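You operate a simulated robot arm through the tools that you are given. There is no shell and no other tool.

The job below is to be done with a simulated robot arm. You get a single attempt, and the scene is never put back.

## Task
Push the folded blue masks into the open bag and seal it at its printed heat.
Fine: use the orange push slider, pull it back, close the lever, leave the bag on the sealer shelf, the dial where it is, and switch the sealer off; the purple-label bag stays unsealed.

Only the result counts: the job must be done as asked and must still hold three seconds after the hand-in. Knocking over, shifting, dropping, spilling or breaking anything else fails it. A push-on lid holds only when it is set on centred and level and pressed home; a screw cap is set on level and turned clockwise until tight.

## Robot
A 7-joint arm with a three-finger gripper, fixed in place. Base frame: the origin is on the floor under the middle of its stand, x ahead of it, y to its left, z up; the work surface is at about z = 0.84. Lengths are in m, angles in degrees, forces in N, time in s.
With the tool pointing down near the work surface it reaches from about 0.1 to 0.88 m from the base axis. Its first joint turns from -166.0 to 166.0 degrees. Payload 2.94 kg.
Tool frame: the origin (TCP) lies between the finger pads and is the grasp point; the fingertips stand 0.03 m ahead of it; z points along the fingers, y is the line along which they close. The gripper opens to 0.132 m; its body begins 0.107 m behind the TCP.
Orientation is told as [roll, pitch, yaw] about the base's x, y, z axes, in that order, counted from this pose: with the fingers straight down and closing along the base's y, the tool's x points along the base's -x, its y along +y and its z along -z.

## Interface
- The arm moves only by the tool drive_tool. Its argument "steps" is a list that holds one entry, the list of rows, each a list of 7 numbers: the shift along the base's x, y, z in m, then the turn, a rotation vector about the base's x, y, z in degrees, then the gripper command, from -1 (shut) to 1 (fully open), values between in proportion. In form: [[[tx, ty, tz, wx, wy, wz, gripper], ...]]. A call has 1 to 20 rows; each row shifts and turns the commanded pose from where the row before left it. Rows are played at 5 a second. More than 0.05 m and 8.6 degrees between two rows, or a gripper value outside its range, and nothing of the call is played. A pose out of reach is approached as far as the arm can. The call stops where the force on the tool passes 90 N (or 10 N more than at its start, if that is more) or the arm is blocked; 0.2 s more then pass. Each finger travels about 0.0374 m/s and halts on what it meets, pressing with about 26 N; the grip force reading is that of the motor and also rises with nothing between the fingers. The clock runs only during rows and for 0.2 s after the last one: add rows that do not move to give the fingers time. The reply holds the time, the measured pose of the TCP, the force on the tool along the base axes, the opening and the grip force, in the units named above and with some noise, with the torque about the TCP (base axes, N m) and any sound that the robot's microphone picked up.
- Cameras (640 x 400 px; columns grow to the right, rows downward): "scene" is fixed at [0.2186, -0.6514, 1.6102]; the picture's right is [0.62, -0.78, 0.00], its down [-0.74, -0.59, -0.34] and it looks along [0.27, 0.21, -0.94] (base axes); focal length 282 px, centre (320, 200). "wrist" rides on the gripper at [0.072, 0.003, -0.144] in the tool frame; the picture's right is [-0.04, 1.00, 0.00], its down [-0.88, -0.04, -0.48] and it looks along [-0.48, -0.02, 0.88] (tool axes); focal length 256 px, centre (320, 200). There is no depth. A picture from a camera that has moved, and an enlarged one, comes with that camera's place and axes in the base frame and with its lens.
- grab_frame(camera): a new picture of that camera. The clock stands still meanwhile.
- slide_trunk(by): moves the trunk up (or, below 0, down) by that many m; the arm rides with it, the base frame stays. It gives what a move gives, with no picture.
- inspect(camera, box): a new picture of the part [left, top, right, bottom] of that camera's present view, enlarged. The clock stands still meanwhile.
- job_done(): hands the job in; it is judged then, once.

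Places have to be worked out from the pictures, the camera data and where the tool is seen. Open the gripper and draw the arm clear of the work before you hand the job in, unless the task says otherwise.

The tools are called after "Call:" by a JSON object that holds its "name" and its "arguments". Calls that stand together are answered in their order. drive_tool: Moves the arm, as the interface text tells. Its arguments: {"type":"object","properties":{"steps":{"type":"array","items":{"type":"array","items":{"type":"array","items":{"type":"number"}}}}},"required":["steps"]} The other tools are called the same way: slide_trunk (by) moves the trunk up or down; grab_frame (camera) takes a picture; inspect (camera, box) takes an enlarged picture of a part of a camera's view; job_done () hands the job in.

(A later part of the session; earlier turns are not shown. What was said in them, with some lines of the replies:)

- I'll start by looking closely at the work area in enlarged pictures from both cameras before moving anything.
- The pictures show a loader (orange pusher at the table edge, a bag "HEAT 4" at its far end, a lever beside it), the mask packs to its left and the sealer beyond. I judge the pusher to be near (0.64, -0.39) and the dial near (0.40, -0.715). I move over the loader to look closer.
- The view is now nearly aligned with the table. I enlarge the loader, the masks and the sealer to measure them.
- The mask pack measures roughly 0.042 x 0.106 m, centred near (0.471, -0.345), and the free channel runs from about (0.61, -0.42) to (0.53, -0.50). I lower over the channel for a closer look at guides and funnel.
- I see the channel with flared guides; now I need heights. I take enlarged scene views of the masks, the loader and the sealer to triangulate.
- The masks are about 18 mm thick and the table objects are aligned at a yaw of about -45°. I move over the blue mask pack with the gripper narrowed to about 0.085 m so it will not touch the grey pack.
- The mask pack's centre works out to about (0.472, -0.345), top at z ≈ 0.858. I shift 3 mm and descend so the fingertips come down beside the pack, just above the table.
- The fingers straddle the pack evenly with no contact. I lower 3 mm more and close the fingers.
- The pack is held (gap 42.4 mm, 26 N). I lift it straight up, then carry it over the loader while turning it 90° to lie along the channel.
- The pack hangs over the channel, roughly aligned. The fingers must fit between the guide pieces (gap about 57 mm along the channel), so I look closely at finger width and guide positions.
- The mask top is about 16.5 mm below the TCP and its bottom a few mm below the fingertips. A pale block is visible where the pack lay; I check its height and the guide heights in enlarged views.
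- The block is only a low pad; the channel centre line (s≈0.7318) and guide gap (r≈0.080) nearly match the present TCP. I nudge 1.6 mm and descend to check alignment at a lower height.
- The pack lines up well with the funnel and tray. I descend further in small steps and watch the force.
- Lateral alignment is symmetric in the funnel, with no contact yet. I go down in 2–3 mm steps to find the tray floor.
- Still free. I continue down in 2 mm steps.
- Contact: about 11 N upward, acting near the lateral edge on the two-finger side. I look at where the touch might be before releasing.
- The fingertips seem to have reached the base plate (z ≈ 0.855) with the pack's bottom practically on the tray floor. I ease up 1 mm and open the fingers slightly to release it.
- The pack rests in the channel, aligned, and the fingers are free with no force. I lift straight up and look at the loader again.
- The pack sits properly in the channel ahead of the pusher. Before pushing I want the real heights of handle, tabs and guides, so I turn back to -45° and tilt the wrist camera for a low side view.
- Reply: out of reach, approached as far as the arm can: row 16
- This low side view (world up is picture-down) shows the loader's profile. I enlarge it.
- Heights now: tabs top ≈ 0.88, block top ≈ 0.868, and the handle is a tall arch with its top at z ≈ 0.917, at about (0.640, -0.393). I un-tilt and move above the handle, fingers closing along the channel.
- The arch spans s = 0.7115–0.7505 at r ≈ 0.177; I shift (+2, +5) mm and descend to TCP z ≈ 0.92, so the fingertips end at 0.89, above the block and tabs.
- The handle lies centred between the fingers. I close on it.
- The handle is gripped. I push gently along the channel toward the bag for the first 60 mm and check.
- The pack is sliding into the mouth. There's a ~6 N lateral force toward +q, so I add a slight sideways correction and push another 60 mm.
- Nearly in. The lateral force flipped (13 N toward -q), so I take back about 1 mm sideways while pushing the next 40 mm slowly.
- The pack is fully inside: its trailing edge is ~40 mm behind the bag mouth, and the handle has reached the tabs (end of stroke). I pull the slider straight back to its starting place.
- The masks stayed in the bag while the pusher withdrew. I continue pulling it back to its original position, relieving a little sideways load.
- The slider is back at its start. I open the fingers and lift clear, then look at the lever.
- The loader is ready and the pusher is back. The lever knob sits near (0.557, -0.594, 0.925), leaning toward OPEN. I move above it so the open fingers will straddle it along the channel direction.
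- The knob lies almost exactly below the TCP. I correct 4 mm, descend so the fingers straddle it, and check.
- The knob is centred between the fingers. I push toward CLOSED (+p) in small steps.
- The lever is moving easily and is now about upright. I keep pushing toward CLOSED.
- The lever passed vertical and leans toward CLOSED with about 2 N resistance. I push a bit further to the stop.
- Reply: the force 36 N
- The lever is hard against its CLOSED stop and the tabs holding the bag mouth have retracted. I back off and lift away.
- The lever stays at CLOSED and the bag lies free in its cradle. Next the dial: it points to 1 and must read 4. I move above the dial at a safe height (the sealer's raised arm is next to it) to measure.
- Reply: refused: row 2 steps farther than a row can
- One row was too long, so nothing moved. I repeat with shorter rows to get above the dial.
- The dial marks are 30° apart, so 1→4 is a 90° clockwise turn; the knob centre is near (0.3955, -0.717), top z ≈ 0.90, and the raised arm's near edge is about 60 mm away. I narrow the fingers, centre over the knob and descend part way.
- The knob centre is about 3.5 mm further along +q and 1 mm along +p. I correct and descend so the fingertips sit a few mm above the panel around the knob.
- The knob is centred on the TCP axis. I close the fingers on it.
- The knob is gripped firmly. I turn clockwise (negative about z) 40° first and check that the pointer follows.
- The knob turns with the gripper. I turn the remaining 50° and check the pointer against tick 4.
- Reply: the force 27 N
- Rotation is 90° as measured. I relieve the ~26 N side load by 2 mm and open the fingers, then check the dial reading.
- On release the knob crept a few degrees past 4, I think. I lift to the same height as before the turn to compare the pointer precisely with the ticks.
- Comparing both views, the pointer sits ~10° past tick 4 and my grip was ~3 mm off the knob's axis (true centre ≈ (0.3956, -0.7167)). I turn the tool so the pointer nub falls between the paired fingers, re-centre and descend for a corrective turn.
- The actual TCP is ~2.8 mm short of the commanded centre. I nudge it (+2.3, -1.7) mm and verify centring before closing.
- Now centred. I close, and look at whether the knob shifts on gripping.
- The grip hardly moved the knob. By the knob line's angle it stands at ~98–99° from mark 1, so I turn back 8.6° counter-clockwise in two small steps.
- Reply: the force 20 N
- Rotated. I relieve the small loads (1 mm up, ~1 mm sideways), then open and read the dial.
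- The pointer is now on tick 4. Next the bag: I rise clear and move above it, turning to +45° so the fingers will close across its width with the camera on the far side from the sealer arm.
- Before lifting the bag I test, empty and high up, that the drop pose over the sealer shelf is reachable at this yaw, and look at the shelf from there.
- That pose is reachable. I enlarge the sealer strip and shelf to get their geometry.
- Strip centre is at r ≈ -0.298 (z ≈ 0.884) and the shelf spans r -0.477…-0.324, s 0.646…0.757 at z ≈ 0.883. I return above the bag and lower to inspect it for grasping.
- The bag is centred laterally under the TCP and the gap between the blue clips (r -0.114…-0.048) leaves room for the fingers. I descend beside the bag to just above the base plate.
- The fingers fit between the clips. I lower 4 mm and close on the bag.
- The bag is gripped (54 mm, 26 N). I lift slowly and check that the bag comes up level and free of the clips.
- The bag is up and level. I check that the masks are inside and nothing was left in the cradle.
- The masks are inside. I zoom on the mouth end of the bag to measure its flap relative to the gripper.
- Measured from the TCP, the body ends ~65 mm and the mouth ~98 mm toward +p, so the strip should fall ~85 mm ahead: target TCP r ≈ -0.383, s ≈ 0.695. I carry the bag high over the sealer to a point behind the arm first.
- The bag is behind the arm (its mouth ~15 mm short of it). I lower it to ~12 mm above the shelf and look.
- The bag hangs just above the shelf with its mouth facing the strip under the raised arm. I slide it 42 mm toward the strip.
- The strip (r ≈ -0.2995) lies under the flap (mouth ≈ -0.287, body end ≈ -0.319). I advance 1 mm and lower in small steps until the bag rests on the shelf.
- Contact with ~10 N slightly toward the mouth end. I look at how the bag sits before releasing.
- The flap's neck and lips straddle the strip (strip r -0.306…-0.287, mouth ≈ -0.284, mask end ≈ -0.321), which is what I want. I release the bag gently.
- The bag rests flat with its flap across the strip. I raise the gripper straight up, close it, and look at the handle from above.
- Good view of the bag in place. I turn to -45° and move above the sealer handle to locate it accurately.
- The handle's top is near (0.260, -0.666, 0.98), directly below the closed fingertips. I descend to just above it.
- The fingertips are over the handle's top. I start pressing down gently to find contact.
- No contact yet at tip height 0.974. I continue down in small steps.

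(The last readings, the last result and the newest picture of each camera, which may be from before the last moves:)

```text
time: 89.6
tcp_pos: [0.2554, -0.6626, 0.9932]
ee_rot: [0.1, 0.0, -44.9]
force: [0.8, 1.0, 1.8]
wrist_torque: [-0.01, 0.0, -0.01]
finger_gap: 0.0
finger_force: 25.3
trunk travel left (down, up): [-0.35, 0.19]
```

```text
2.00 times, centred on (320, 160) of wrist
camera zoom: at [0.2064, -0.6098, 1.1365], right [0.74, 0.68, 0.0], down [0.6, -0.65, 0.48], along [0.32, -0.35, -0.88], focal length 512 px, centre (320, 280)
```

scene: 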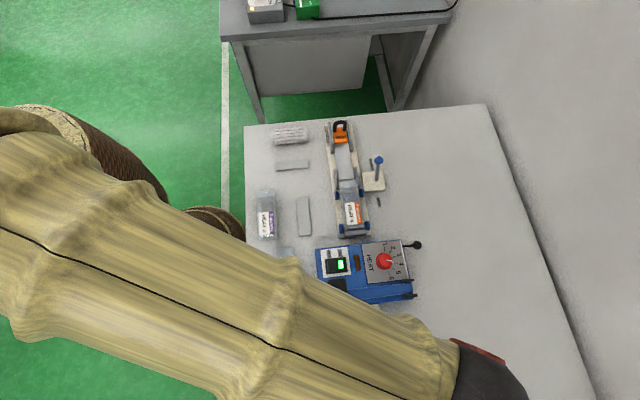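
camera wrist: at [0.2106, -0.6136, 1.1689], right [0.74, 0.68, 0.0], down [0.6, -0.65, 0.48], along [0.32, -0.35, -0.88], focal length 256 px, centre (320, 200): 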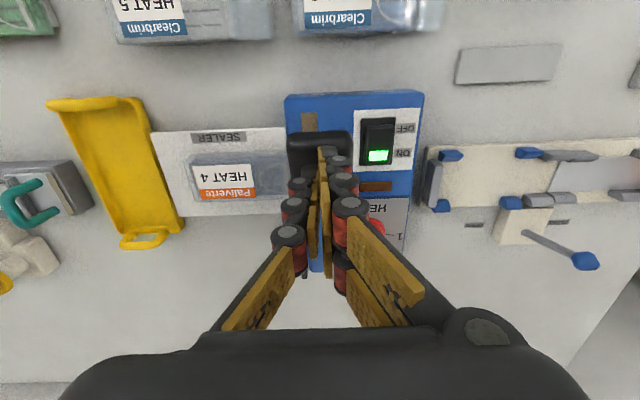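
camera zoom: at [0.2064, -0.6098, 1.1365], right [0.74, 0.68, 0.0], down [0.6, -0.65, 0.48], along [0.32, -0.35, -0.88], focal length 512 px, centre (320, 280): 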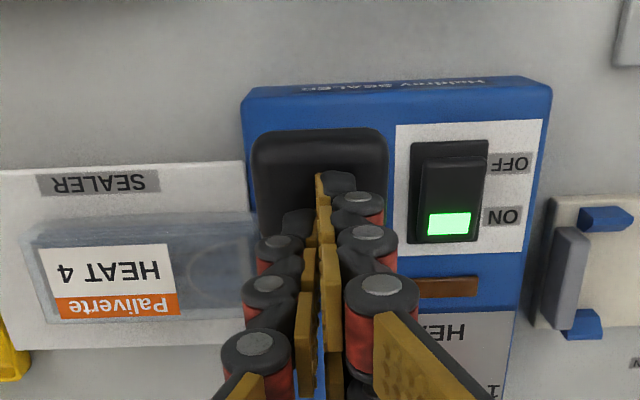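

The handle is being pushed down now with very little resistance. I continue the arc until the jaws meet.

Call:
{"name": "drive_tool", "arguments": {"steps": [[[-0.0012, 0.0012, -0.006, 0, 0, 0, -1], [-0.0011, 0.0011, -0.006, 0, 0, 0, -1], [-0.001, 0.001, -0.006, 0, 0, 0, -1], [-0.0008, 0.0008, -0.006, 0, 0, 0, -1], [0, 0, 0, 0, 0, 0, -1]]]}}

Call:
{"name": "inspect", "arguments": {"camera": "wrist", "box": [200, 60, 440, 260]}}

```text
time: 90.8
tcp_pos: [0.2526, -0.659, 0.9701]
ee_rot: [0.0, 0.0, -44.9]
force: [0.9, 0.5, 1.6]
wrist_torque: [0.03, 0.02, -0.03]
finger_gap: 0.0001
finger_force: 25.9
trunk travel left (down, up): [-0.35, 0.19]
```

```text
2.00 times, centred on (320, 160) of wrist
camera zoom: at [0.2024, -0.6057, 1.1124], right [0.74, 0.68, 0.0], down [0.6, -0.65, 0.48], along [0.32, -0.35, -0.88], focal length 512 px, centre (320, 280)
```

zoom: 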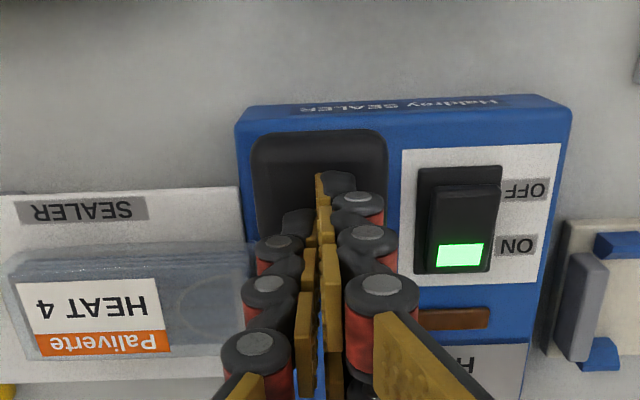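

Continuing down; the lamp by the dial is visible so I can watch it.

Call:
{"name": "drive_tool", "arguments": {"steps": [[[-0.0006, 0.0006, -0.006, 0, 0, 0, -1], [-0.0004, 0.0004, -0.006, 0, 0, 0, -1], [-0.0003, 0.0003, -0.005, 0, 0, 0, -1], [0, 0, 0, 0, 0, 0, -1]]]}}

Call:
{"name": "inspect", "arguments": {"camera": "wrist", "box": [200, 60, 440, 260]}}

```text
time: 91.8
tcp_pos: [0.2514, -0.657, 0.9539]
ee_rot: [0.0, 0.0, -44.9]
force: [-0.5, 1.4, 9.1]
wrist_torque: [0.2, 0.13, -0.01]
finger_gap: 0.0059
finger_force: 25.9
trunk travel left (down, up): [-0.35, 0.19]
```

```text
2.00 times, centred on (320, 160) of wrist
camera zoom: at [0.2014, -0.6049, 1.0967], right [0.74, 0.68, 0.0], down [0.6, -0.65, 0.48], along [0.32, -0.35, -0.88], focal length 512 px, centre (320, 280)
```

zoom: 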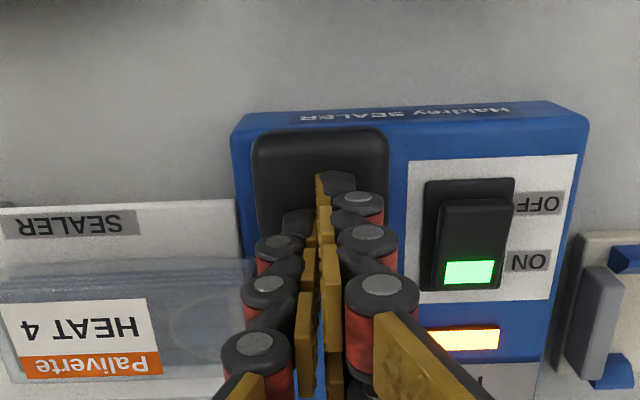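

The amber lamp is lit: sealing is under way with ~9 N. I hold still for about a second and check the lamp.

Call:
{"name": "drive_tool", "arguments": {"steps": [[[0, 0, -0.001, 0, 0, 0, -1], [0, 0, 0, 0, 0, 0, -1], [0, 0, 0, 0, 0, 0, -1], [0, 0, 0, 0, 0, 0, -1], [0, 0, 0, 0, 0, 0, -1]]]}}

Call:
{"name": "inspect", "arguments": {"camera": "wrist", "box": [200, 60, 440, 260]}}

```text
time: 93.0
tcp_pos: [0.251, -0.657, 0.9539]
ee_rot: [-0.1, -0.1, -44.9]
force: [1.5, -1.3, 20.0]
wrist_torque: [0.27, 0.19, 0.06]
finger_gap: 0.0056
finger_force: 28.7
trunk travel left (down, up): [-0.35, 0.19]
```

```text
2.00 times, centred on (320, 160) of wrist
camera zoom: at [0.2013, -0.6046, 1.096], right [0.74, 0.68, 0.0], down [0.6, -0.65, 0.48], along [0.32, -0.35, -0.88], focal length 512 px, centre (320, 280)
```

zoom: 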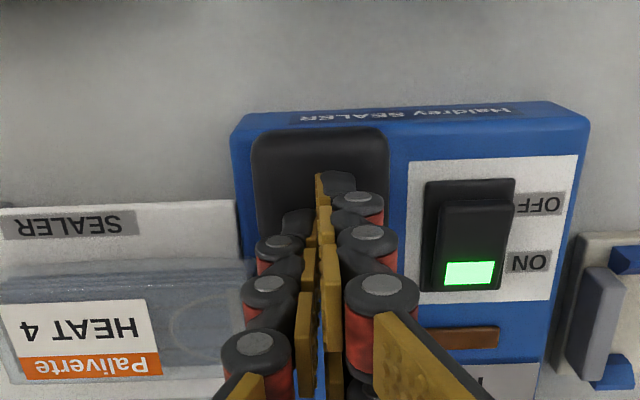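

The lamp has gone out while still pressed, so the heating cycle is complete. I hold about 1.5 s more for cooling, then let the arm rise.

Call:
{"name": "drive_tool", "arguments": {"steps": [[[0, 0, 0, 0, 0, 0, -1], [0, 0, 0, 0, 0, 0, -1], [0, 0, 0, 0, 0, 0, -1], [0, 0, 0, 0, 0, 0, -1], [0, 0, 0, 0, 0, 0, -1], [0, 0, 0, 0, 0, 0, -1], [0, 0, 0, 0, 0, 0, -1]]]}}

Call:
{"name": "inspect", "arguments": {"camera": "wrist", "box": [100, 60, 440, 260]}}

```text
time: 94.6
tcp_pos: [0.2511, -0.6569, 0.9525]
ee_rot: [0.0, -0.1, -45.0]
force: [4.0, -5.7, 24.1]
wrist_torque: [0.15, 0.17, -0.01]
finger_gap: 0.0061
finger_force: 28.4
trunk travel left (down, up): [-0.35, 0.19]
```

```text
1.88 times, centred on (270, 160) of wrist
camera zoom: at [0.2013, -0.6045, 1.0958], right [0.74, 0.68, 0.0], down [0.6, -0.65, 0.48], along [0.32, -0.35, -0.88], focal length 482 px, centre (414, 275)
```

zoom: 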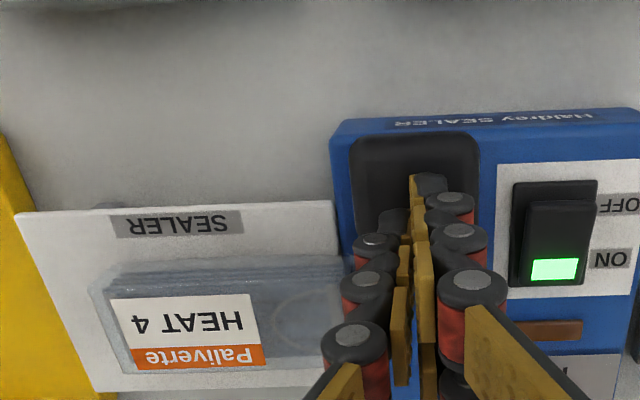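

Now I raise the fingers, retracing the arc, and see whether the arm springs back up.

Call:
{"name": "drive_tool", "arguments": {"steps": [[[0.0003, -0.0003, 0.006, 0, 0, 0, -1], [0.0005, -0.0005, 0.008, 0, 0, 0, -1], [0.001, -0.001, 0.01, 0, 0, 0, -1], [0.0015, -0.0015, 0.012, 0, 0, 0, -1], [0.002, -0.002, 0.014, 0, 0, 0, -1], [0, 0, 0.03, 0, 0, 0, -1], [0, 0, 0.04, 0, 0, 0, -1], [0, 0, 0.04, 0, 0, 0, -1], [0, 0, 0, 0, 0, 0, -1]]]}}

Call:
{"name": "grab_frame", "arguments": {"camera": "wrist"}}

Call:
{"name": "inspect", "arguments": {"camera": "wrist", "box": [100, 50, 440, 230]}}

```text
time: 96.6
tcp_pos: [0.258, -0.6617, 1.1093]
ee_rot: [0.0, 0.1, -44.8]
force: [0.1, -0.2, -0.2]
wrist_torque: [0.02, -0.04, 0.0]
finger_gap: 0.0
finger_force: 28.2
trunk travel left (down, up): [-0.35, 0.19]
```

```text
taken
camera wrist: at [0.2074, -0.6086, 1.2535], right [0.74, 0.68, 0.0], down [0.6, -0.65, 0.47], along [0.32, -0.35, -0.88], focal length 256 px, centre (320, 200)
```

wrist: 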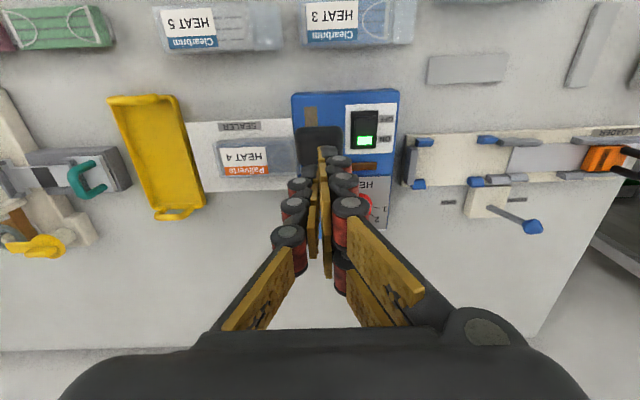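

```text
1.88 times, centred on (270, 140) of wrist
camera zoom: at [0.2074, -0.6086, 1.2535], right [0.74, 0.68, 0.0], down [0.6, -0.65, 0.47], along [0.32, -0.35, -0.88], focal length 482 px, centre (414, 313)
```

zoom: 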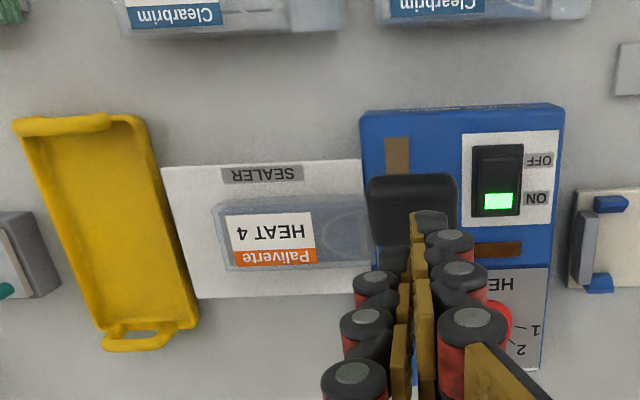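

The arm sprang back up. Before switching off, I check the seal from the shelf side: I turn to +45° above the shelf and look under the arm.

Call:
{"name": "drive_tool", "arguments": {"steps": [[[-0.0035, -0.009, 0, 0, 0, 8.2, -1], [-0.0035, -0.009, 0, 0, 0, 8.2, -1], [-0.0035, -0.009, 0, 0, 0, 8.2, -0.5], [-0.0035, -0.009, 0, 0, 0, 8.2, 0.2], [-0.0035, -0.009, 0, 0, 0, 8.2, 0.2], [-0.0035, -0.009, 0, 0, 0, 8.2, 0.2], [-0.0035, -0.009, 0, 0, 0, 8.2, 0.2], [-0.0035, -0.009, 0, 0, 0, 8.2, 0.2], [-0.0035, -0.009, -0.02, 0, 0, 8.2, 0.2], [-0.0035, -0.009, -0.02, 0, 0, 8.2, 0.2], [-0.0035, -0.009, -0.02, 0, 0, 8, 0.2], [0, 0, -0.02, 0, 0, 0, 0.2], [0, 0, 0, 0, 0, 0, 0.2]]]}}

Call:
{"name": "grab_frame", "arguments": {"camera": "wrist"}}

Call:
{"name": "inspect", "arguments": {"camera": "wrist", "box": [260, 100, 380, 220]}}

```text
time: 99.4
tcp_pos: [0.2187, -0.7619, 1.0318]
ee_rot: [0.0, -0.1, 45.2]
force: [-0.5, 0.3, -0.2]
wrist_torque: [-0.02, -0.01, 0.03]
finger_gap: 0.0789
finger_force: 0.0
trunk travel left (down, up): [-0.35, 0.19]
```

```text
taken
camera wrist: at [0.1642, -0.8118, 1.1755], right [-0.68, 0.74, 0.0], down [0.65, 0.6, 0.48], along [0.35, 0.32, -0.88], focal length 256 px, centre (320, 200)
```

wrist: 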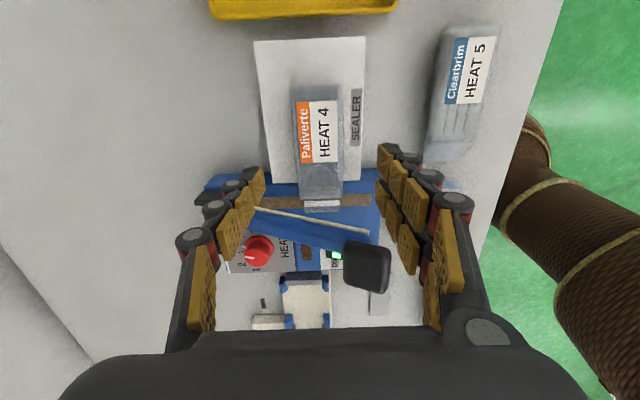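

```text
3.33 times, centred on (320, 160) of wrist
camera zoom: at [0.1642, -0.8118, 1.1755], right [-0.68, 0.74, 0.0], down [0.65, 0.6, 0.48], along [0.35, 0.32, -0.88], focal length 853 px, centre (320, 333)
```

zoom: 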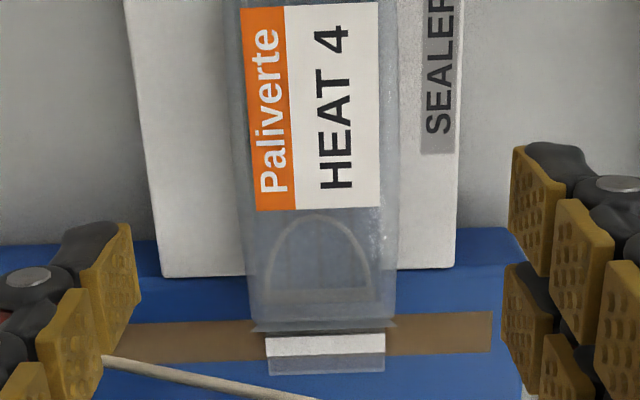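

A white seal band now crosses the bag's neck on the strip: the bag is sealed. Next I switch off: the OFF half of the rocker is near (0.303, -0.616). I rise over the arm and move above it with the fingers closed.

Call:
{"name": "drive_tool", "arguments": {"steps": [[[0, 0, 0.04, 0, 0, 0, 0.2], [0, 0, 0.04, 0, 0, 0, 0], [0.014, 0.0252, 0, 0, 0, 0, -0.5], [0.014, 0.0252, 0, 0, 0, 0, -1], [0.014, 0.0252, 0, 0, 0, 0, -1], [0.014, 0.0252, 0, 0, 0, 0, -1], [0.014, 0.0252, 0, 0, 0, 0, -1], [0.014, 0.0252, 0, 0, 0, 0, -1], [0, 0, 0, 0, 0, 0, -1]]]}}

Call:
{"name": "grab_frame", "arguments": {"camera": "wrist"}}

Call:
{"name": "inspect", "arguments": {"camera": "wrist", "box": [230, 70, 420, 230]}}

Call:
{"name": "inspect", "arguments": {"camera": "scene", "box": [300, 220, 430, 400]}}

```text
time: 101.4
tcp_pos: [0.3004, -0.6115, 1.1113]
ee_rot: [-0.1, 0.0, 45.1]
force: [0.3, 0.9, -0.3]
wrist_torque: [-0.04, -0.02, 0.04]
finger_gap: 0.0
finger_force: 25.8
trunk travel left (down, up): [-0.35, 0.19]
```

```text
taken
camera wrist: at [0.2473, -0.6612, 1.2543], right [-0.68, 0.74, 0.0], down [0.65, 0.6, 0.48], along [0.35, 0.32, -0.88], focal length 256 px, centre (320, 200)
```

wrist: 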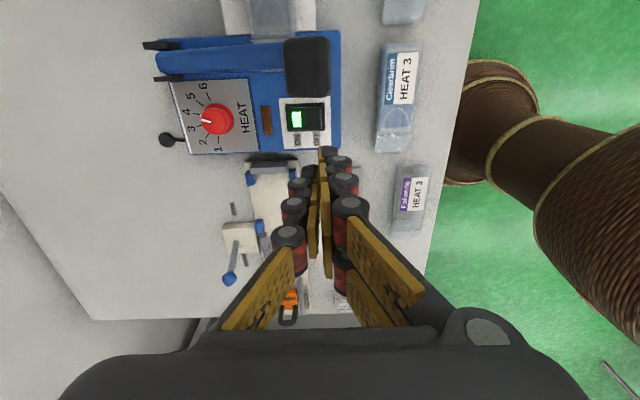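

```text
2.50 times, centred on (325, 150) of wrist
camera zoom: at [0.2473, -0.6612, 1.2543], right [-0.68, 0.74, 0.0], down [0.65, 0.6, 0.48], along [0.35, 0.32, -0.88], focal length 640 px, centre (308, 325)
```

zoom: 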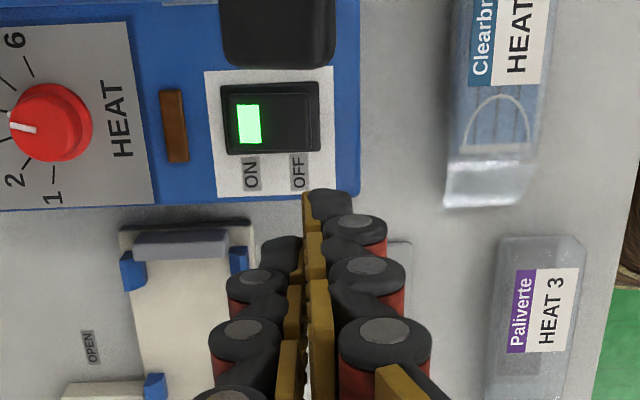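

```text
2.22 times, centred on (365, 310) of scene
camera zoom: at [0.2186, -0.6514, 1.6102], right [0.62, -0.78, 0.0], down [-0.74, -0.59, -0.34], along [0.27, 0.21, -0.94], focal length 627 px, centre (220, -44)
```

zoom: 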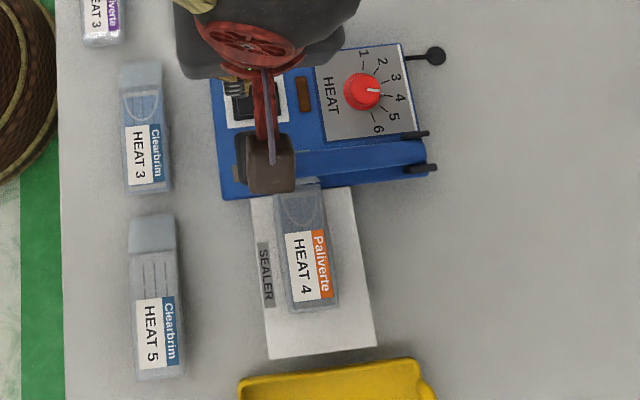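

The rocker's OFF half lies just beside the TCP axis. I shift ~5.5 mm toward its centre and descend to just above it, keeping clear of the handle.

Call:
{"name": "drive_tool", "arguments": {"steps": [[[0.0053, -0.0025, -0.03, 0, 0, 0, -1], [0, 0, -0.04, 0, 0, 0, -1], [0, 0, -0.04, 0, 0, 0, -1], [0, 0, -0.04, 0, 0, 0, -1], [0, 0, -0.015, 0, 0, 0, -1], [0, 0, 0, 0, 0, 0, -1]]]}}

Call:
{"name": "grab_frame", "arguments": {"camera": "wrist"}}

Call:
{"name": "inspect", "arguments": {"camera": "wrist", "box": [230, 90, 420, 250]}}

```text
time: 102.8
tcp_pos: [0.3081, -0.6106, 0.9466]
ee_rot: [0.0, 0.0, 45.1]
force: [0.1, 0.6, 0.0]
wrist_torque: [0.02, -0.01, 0.02]
finger_gap: 0.0003
finger_force: 25.8
trunk travel left (down, up): [-0.35, 0.19]
```

```text
taken
camera wrist: at [0.2542, -0.6614, 1.0901], right [-0.68, 0.74, 0.0], down [0.65, 0.6, 0.48], along [0.35, 0.32, -0.88], focal length 256 px, centre (320, 200)
```

wrist: 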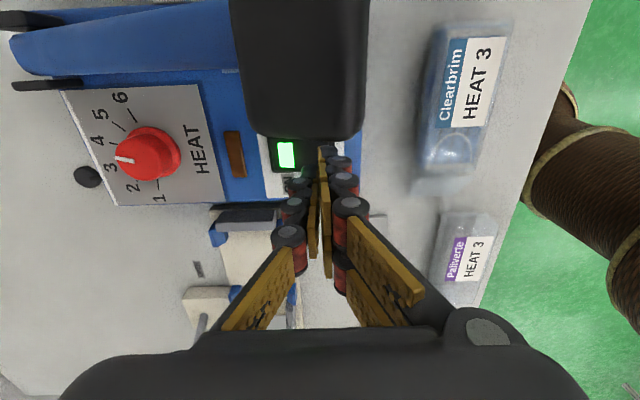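

```text
2.50 times, centred on (325, 170) of wrist
camera zoom: at [0.2542, -0.6614, 1.0901], right [-0.68, 0.74, 0.0], down [0.65, 0.6, 0.48], along [0.35, 0.32, -0.88], focal length 640 px, centre (308, 275)
```

zoom: 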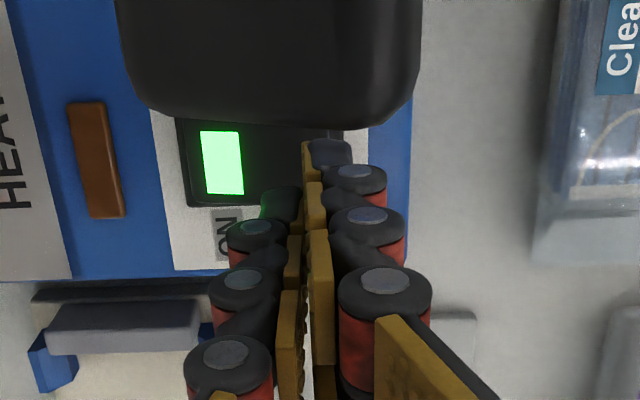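

Tips are ~15 mm above the switch, no contact. I shift 3 mm toward the rocker's centre and press down slowly.

Call:
{"name": "drive_tool", "arguments": {"steps": [[[-0.0021, -0.0021, -0.005, 0, 0, 0, -1], [0, 0, -0.005, 0, 0, 0, -1], [0, 0, -0.003, 0, 0, 0, -1], [0, 0, 0, 0, 0, 0, -1]]]}}

Call:
{"name": "inspect", "arguments": {"camera": "wrist", "box": [230, 90, 420, 250]}}

```text
time: 103.8
tcp_pos: [0.305, -0.6134, 0.9333]
ee_rot: [0.0, 0.0, 45.2]
force: [0.5, 0.5, -0.3]
wrist_torque: [0.02, 0.01, 0.02]
finger_gap: 0.0
finger_force: 26.3
trunk travel left (down, up): [-0.35, 0.19]
```

```text
2.50 times, centred on (325, 170) of wrist
camera zoom: at [0.2516, -0.664, 1.0761], right [-0.68, 0.74, 0.0], down [0.65, 0.6, 0.48], along [0.35, 0.32, -0.88], focal length 640 px, centre (308, 275)
```

zoom: 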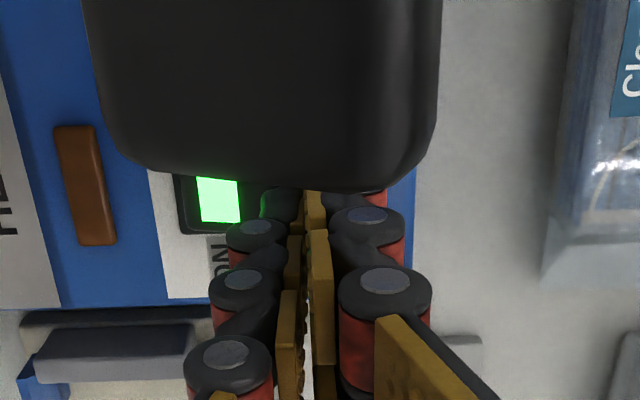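

Still no contact at tip height 0.903. I keep pressing down in 2–3 mm steps.

Call:
{"name": "drive_tool", "arguments": {"steps": [[[0, 0, -0.003, 0, 0, 0, -1], [0, 0, -0.003, 0, 0, 0, -1], [0, 0, 0, 0, 0, 0, -1]]]}}

Call:
{"name": "inspect", "arguments": {"camera": "wrist", "box": [230, 90, 420, 250]}}

```text
time: 104.6
tcp_pos: [0.3043, -0.6132, 0.928]
ee_rot: [0.1, 0.0, 45.1]
force: [-2.1, 1.6, 2.2]
wrist_torque: [0.05, 0.07, -0.06]
finger_gap: 0.0
finger_force: 26.0
trunk travel left (down, up): [-0.35, 0.19]
```

```text
2.50 times, centred on (325, 170) of wrist
camera zoom: at [0.2509, -0.663, 1.0709], right [-0.68, 0.74, 0.0], down [0.65, 0.6, 0.48], along [0.35, 0.32, -0.88], focal length 640 px, centre (308, 275)
```

zoom: 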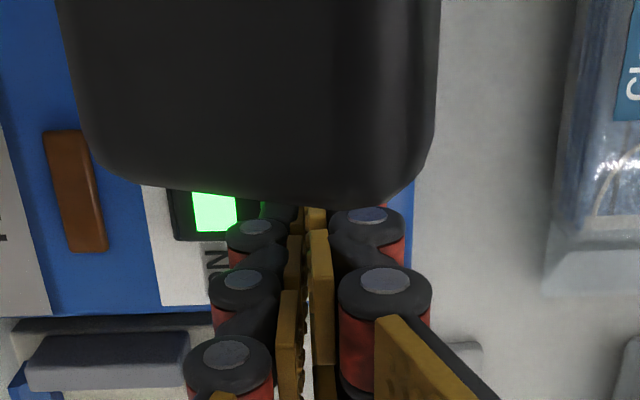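

First light contact (~2 N) with the switch still green. I press on.

Call:
{"name": "drive_tool", "arguments": {"steps": [[[0, 0, -0.003, 0, 0, 0, -1], [0, 0, -0.003, 0, 0, 0, -1], [0, 0, 0, 0, 0, 0, -1]]]}}

Call:
{"name": "inspect", "arguments": {"camera": "wrist", "box": [230, 90, 420, 250]}}

```text
time: 105.4
tcp_pos: [0.306, -0.6149, 0.9251]
ee_rot: [-0.2, 0.1, 45.1]
force: [-1.6, 3.1, 17.7]
wrist_torque: [-0.03, -0.04, 0.03]
finger_gap: 0.0
finger_force: 26.1
trunk travel left (down, up): [-0.35, 0.19]
```

```text
2.50 times, centred on (325, 170) of wrist
camera zoom: at [0.251, -0.6635, 1.0677], right [-0.68, 0.74, 0.0], down [0.65, 0.6, 0.47], along [0.35, 0.32, -0.88], focal length 640 px, centre (308, 275)
```

zoom: 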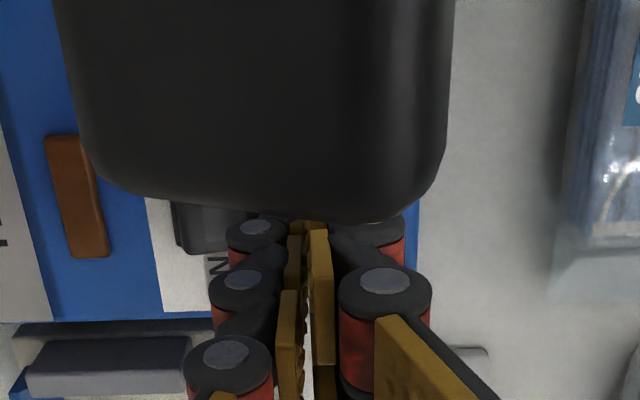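

The green light has gone out: the rocker toggled to OFF. I lift straight up and verify.

Call:
{"name": "drive_tool", "arguments": {"steps": [[[0, 0, 0.02, 0, 0, 0, -1], [0, 0, 0.04, 0, 0, 0, -1], [0, 0, 0.04, 0, 0, 0, -1], [0, 0, 0.04, 0, 0, 0, -1], [0, 0, 0.04, 0, 0, 0, -0.5], [0, 0, 0, 0, 0, 0, 0.3], [0, 0, 0, 0, 0, 0, 0.3], [0, 0, 0, 0, 0, 0, 0.3]]]}}

Call:
{"name": "grab_frame", "arguments": {"camera": "wrist"}}

Call:
{"name": "inspect", "arguments": {"camera": "wrist", "box": [170, 20, 370, 170]}}

```text
time: 107.2
tcp_pos: [0.3053, -0.6118, 1.1005]
ee_rot: [0.0, 0.0, 45.1]
force: [0.6, 0.2, 0.9]
wrist_torque: [-0.02, -0.01, 0.03]
finger_gap: 0.0667
finger_force: 0.1
trunk travel left (down, up): [-0.35, 0.19]
```

```text
taken
camera wrist: at [0.2509, -0.6625, 1.2436], right [-0.68, 0.74, 0.0], down [0.65, 0.6, 0.48], along [0.35, 0.32, -0.88], focal length 256 px, centre (320, 200)
```

wrist: 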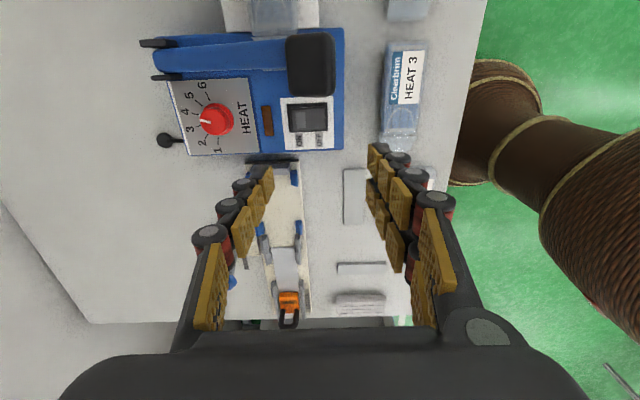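

```text
2.67 times, centred on (270, 95) of wrist
camera zoom: at [0.2509, -0.6625, 1.2436], right [-0.68, 0.74, 0.0], down [0.65, 0.6, 0.48], along [0.35, 0.32, -0.88], focal length 683 px, centre (453, 480)
```

zoom: 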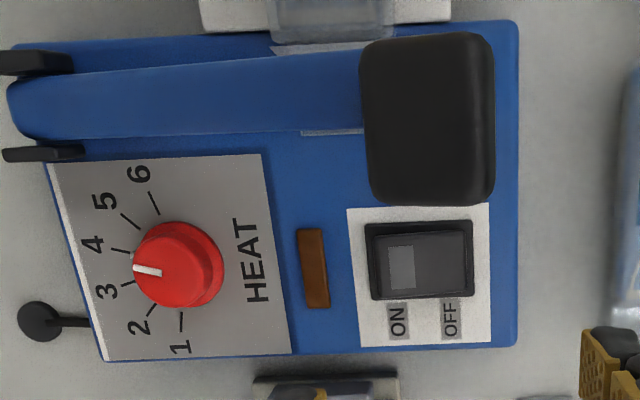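

The switch reads OFF and the dial still points to 4. I draw the arm clear with the gripper open and take final views of everything.

Call:
{"name": "drive_tool", "arguments": {"steps": [[[0, 0, 0.04, 0, 0, 0, 0.6], [0, 0, 0.04, 0, 0, 0, 1], [0.012, 0.035, 0.02, 0, 0, -8, 1], [0.012, 0.035, 0, 0, 0, -8, 1], [0.012, 0.035, 0, 0, 0, -8, 1], [0.012, 0.035, 0, 0, 0, -8, 1], [0.012, 0.035, 0, 0, 0, -8, 1], [0.012, 0.035, 0, 0, 0, -5, 1], [0.012, 0.035, 0, 0, 0, 0, 1], [0.012, 0.035, 0, 0, 0, 0, 1], [0, 0, 0, 0, 0, 0, 1]]]}}

Call:
{"name": "grab_frame", "arguments": {"camera": "scene"}}

Call:
{"name": "inspect", "arguments": {"camera": "scene", "box": [240, 100, 440, 225]}}

Call:
{"name": "inspect", "arguments": {"camera": "scene", "box": [300, 225, 440, 395]}}

Call:
{"name": "grab_frame", "arguments": {"camera": "wrist"}}

```text
time: 109.6
tcp_pos: [0.4018, -0.3335, 1.2007]
ee_rot: [0.0, 0.0, 0.1]
force: [-0.3, 0.5, -0.6]
wrist_torque: [-0.02, 0.01, -0.04]
finger_gap: 0.132
finger_force: 0.0
trunk travel left (down, up): [-0.35, 0.19]
```

```text
taken
```

scene: 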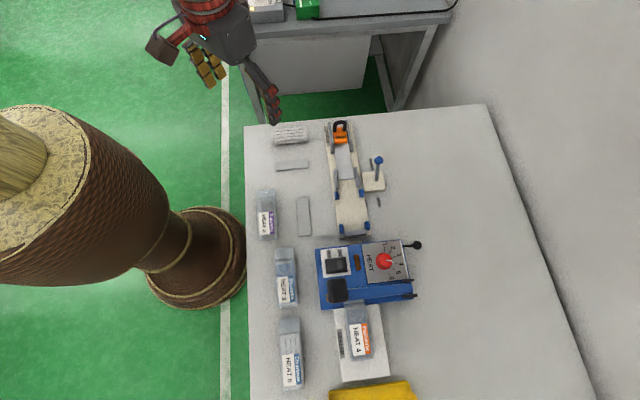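

```text
3.20 times, centred on (340, 162) of scene
camera zoom: at [0.2186, -0.6514, 1.6102], right [0.62, -0.78, 0.0], down [-0.74, -0.59, -0.34], along [0.27, 0.21, -0.94], focal length 903 px, centre (256, 320)
```

zoom: 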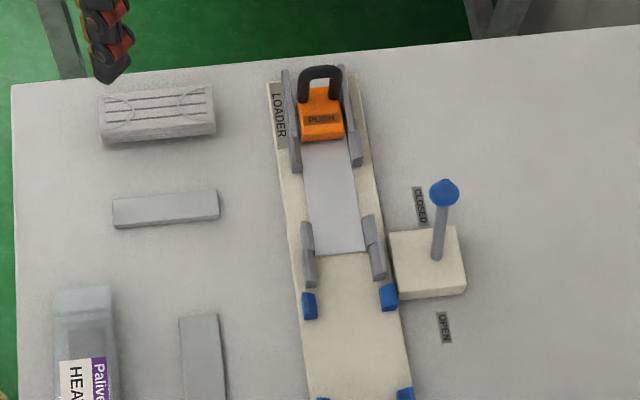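

```text
2.35 times, centred on (370, 310) of scene
camera zoom: at [0.2186, -0.6514, 1.6102], right [0.62, -0.78, 0.0], down [-0.74, -0.59, -0.34], along [0.27, 0.21, -0.94], focal length 664 px, centre (202, -59)
```

zoom: 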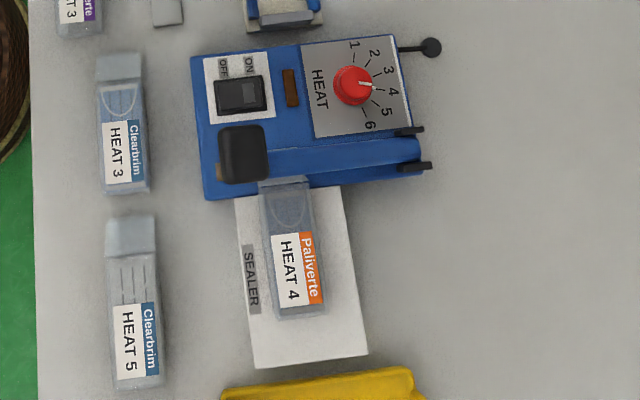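

```text
taken
camera wrist: at [0.329, -0.3313, 1.3449], right [0.04, 1.0, 0.0], down [0.88, -0.04, 0.48], along [0.47, -0.02, -0.88], focal length 256 px, centre (320, 200)
```

wrist: 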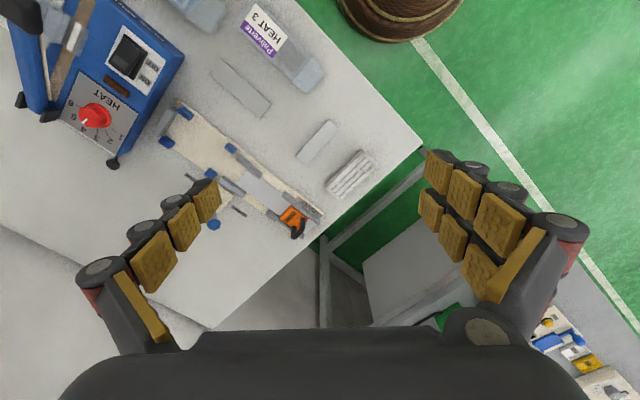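

All looks right; I take one last close look at the dial pointer and the pusher position before handing in.

Call:
{"name": "inspect", "arguments": {"camera": "scene", "box": [360, 235, 420, 290]}}

Call:
{"name": "inspect", "arguments": {"camera": "scene", "box": [325, 285, 395, 385]}}

```text
7.27 times, centred on (390, 262) of scene
camera zoom: at [0.2186, -0.6514, 1.6102], right [0.62, -0.78, 0.0], down [-0.74, -0.59, -0.34], along [0.27, 0.21, -0.94], focal length 2052 px, centre (-189, -254)
```

zoom: 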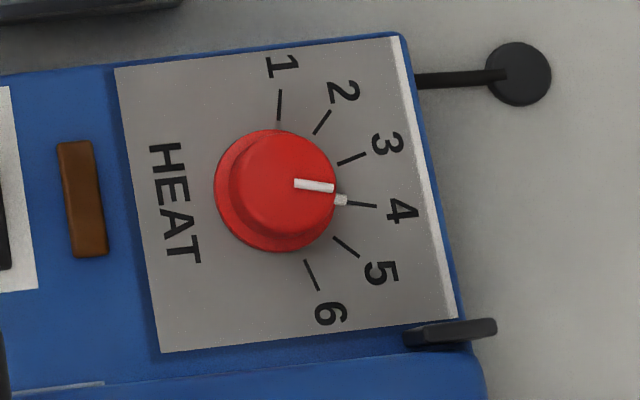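

```text
4.00 times, centred on (360, 335) of scene
camera zoom: at [0.2186, -0.6514, 1.6102], right [0.62, -0.78, 0.0], down [-0.74, -0.59, -0.34], along [0.27, 0.21, -0.94], focal length 1129 px, centre (160, -340)
```

zoom: 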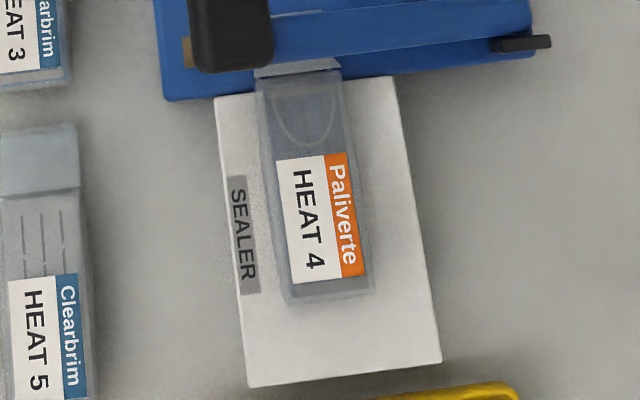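

The dial pointer is on 4, the switch is OFF and the sealed bag with the blue masks lies on the sealer shelf. The slider is back, the lever is closed, the other items are undisturbed and the arm is clear. I hand the job in.

Call:
{"name": "job_done", "arguments": {}}

```text
The job is handed in.
```

The blue masks are in the orange-label Paliverte bag, which I sealed at heat 4, its printed setting.

- **Slider and lever:** I pushed the masks in with the orange slider and pulled it back to its starting place. The lever is at CLOSED.
- **Dial:** It was set to 1, so I turned it to 4 before sealing and left it there. On the first turn it went slightly past 4, and I corrected that before pressing the sealer.
- **Seal:** The sealer's lamp lit and went out while I held the handle down. A white seal band then showed across the neck of the bag.
- **Final state:** The bag is on the sealer shelf, the sealer is switched off and its green light is out. The purple-label bag is still unsealed where it was, and nothing else looked moved. The gripper is open and the arm is clear of the table.
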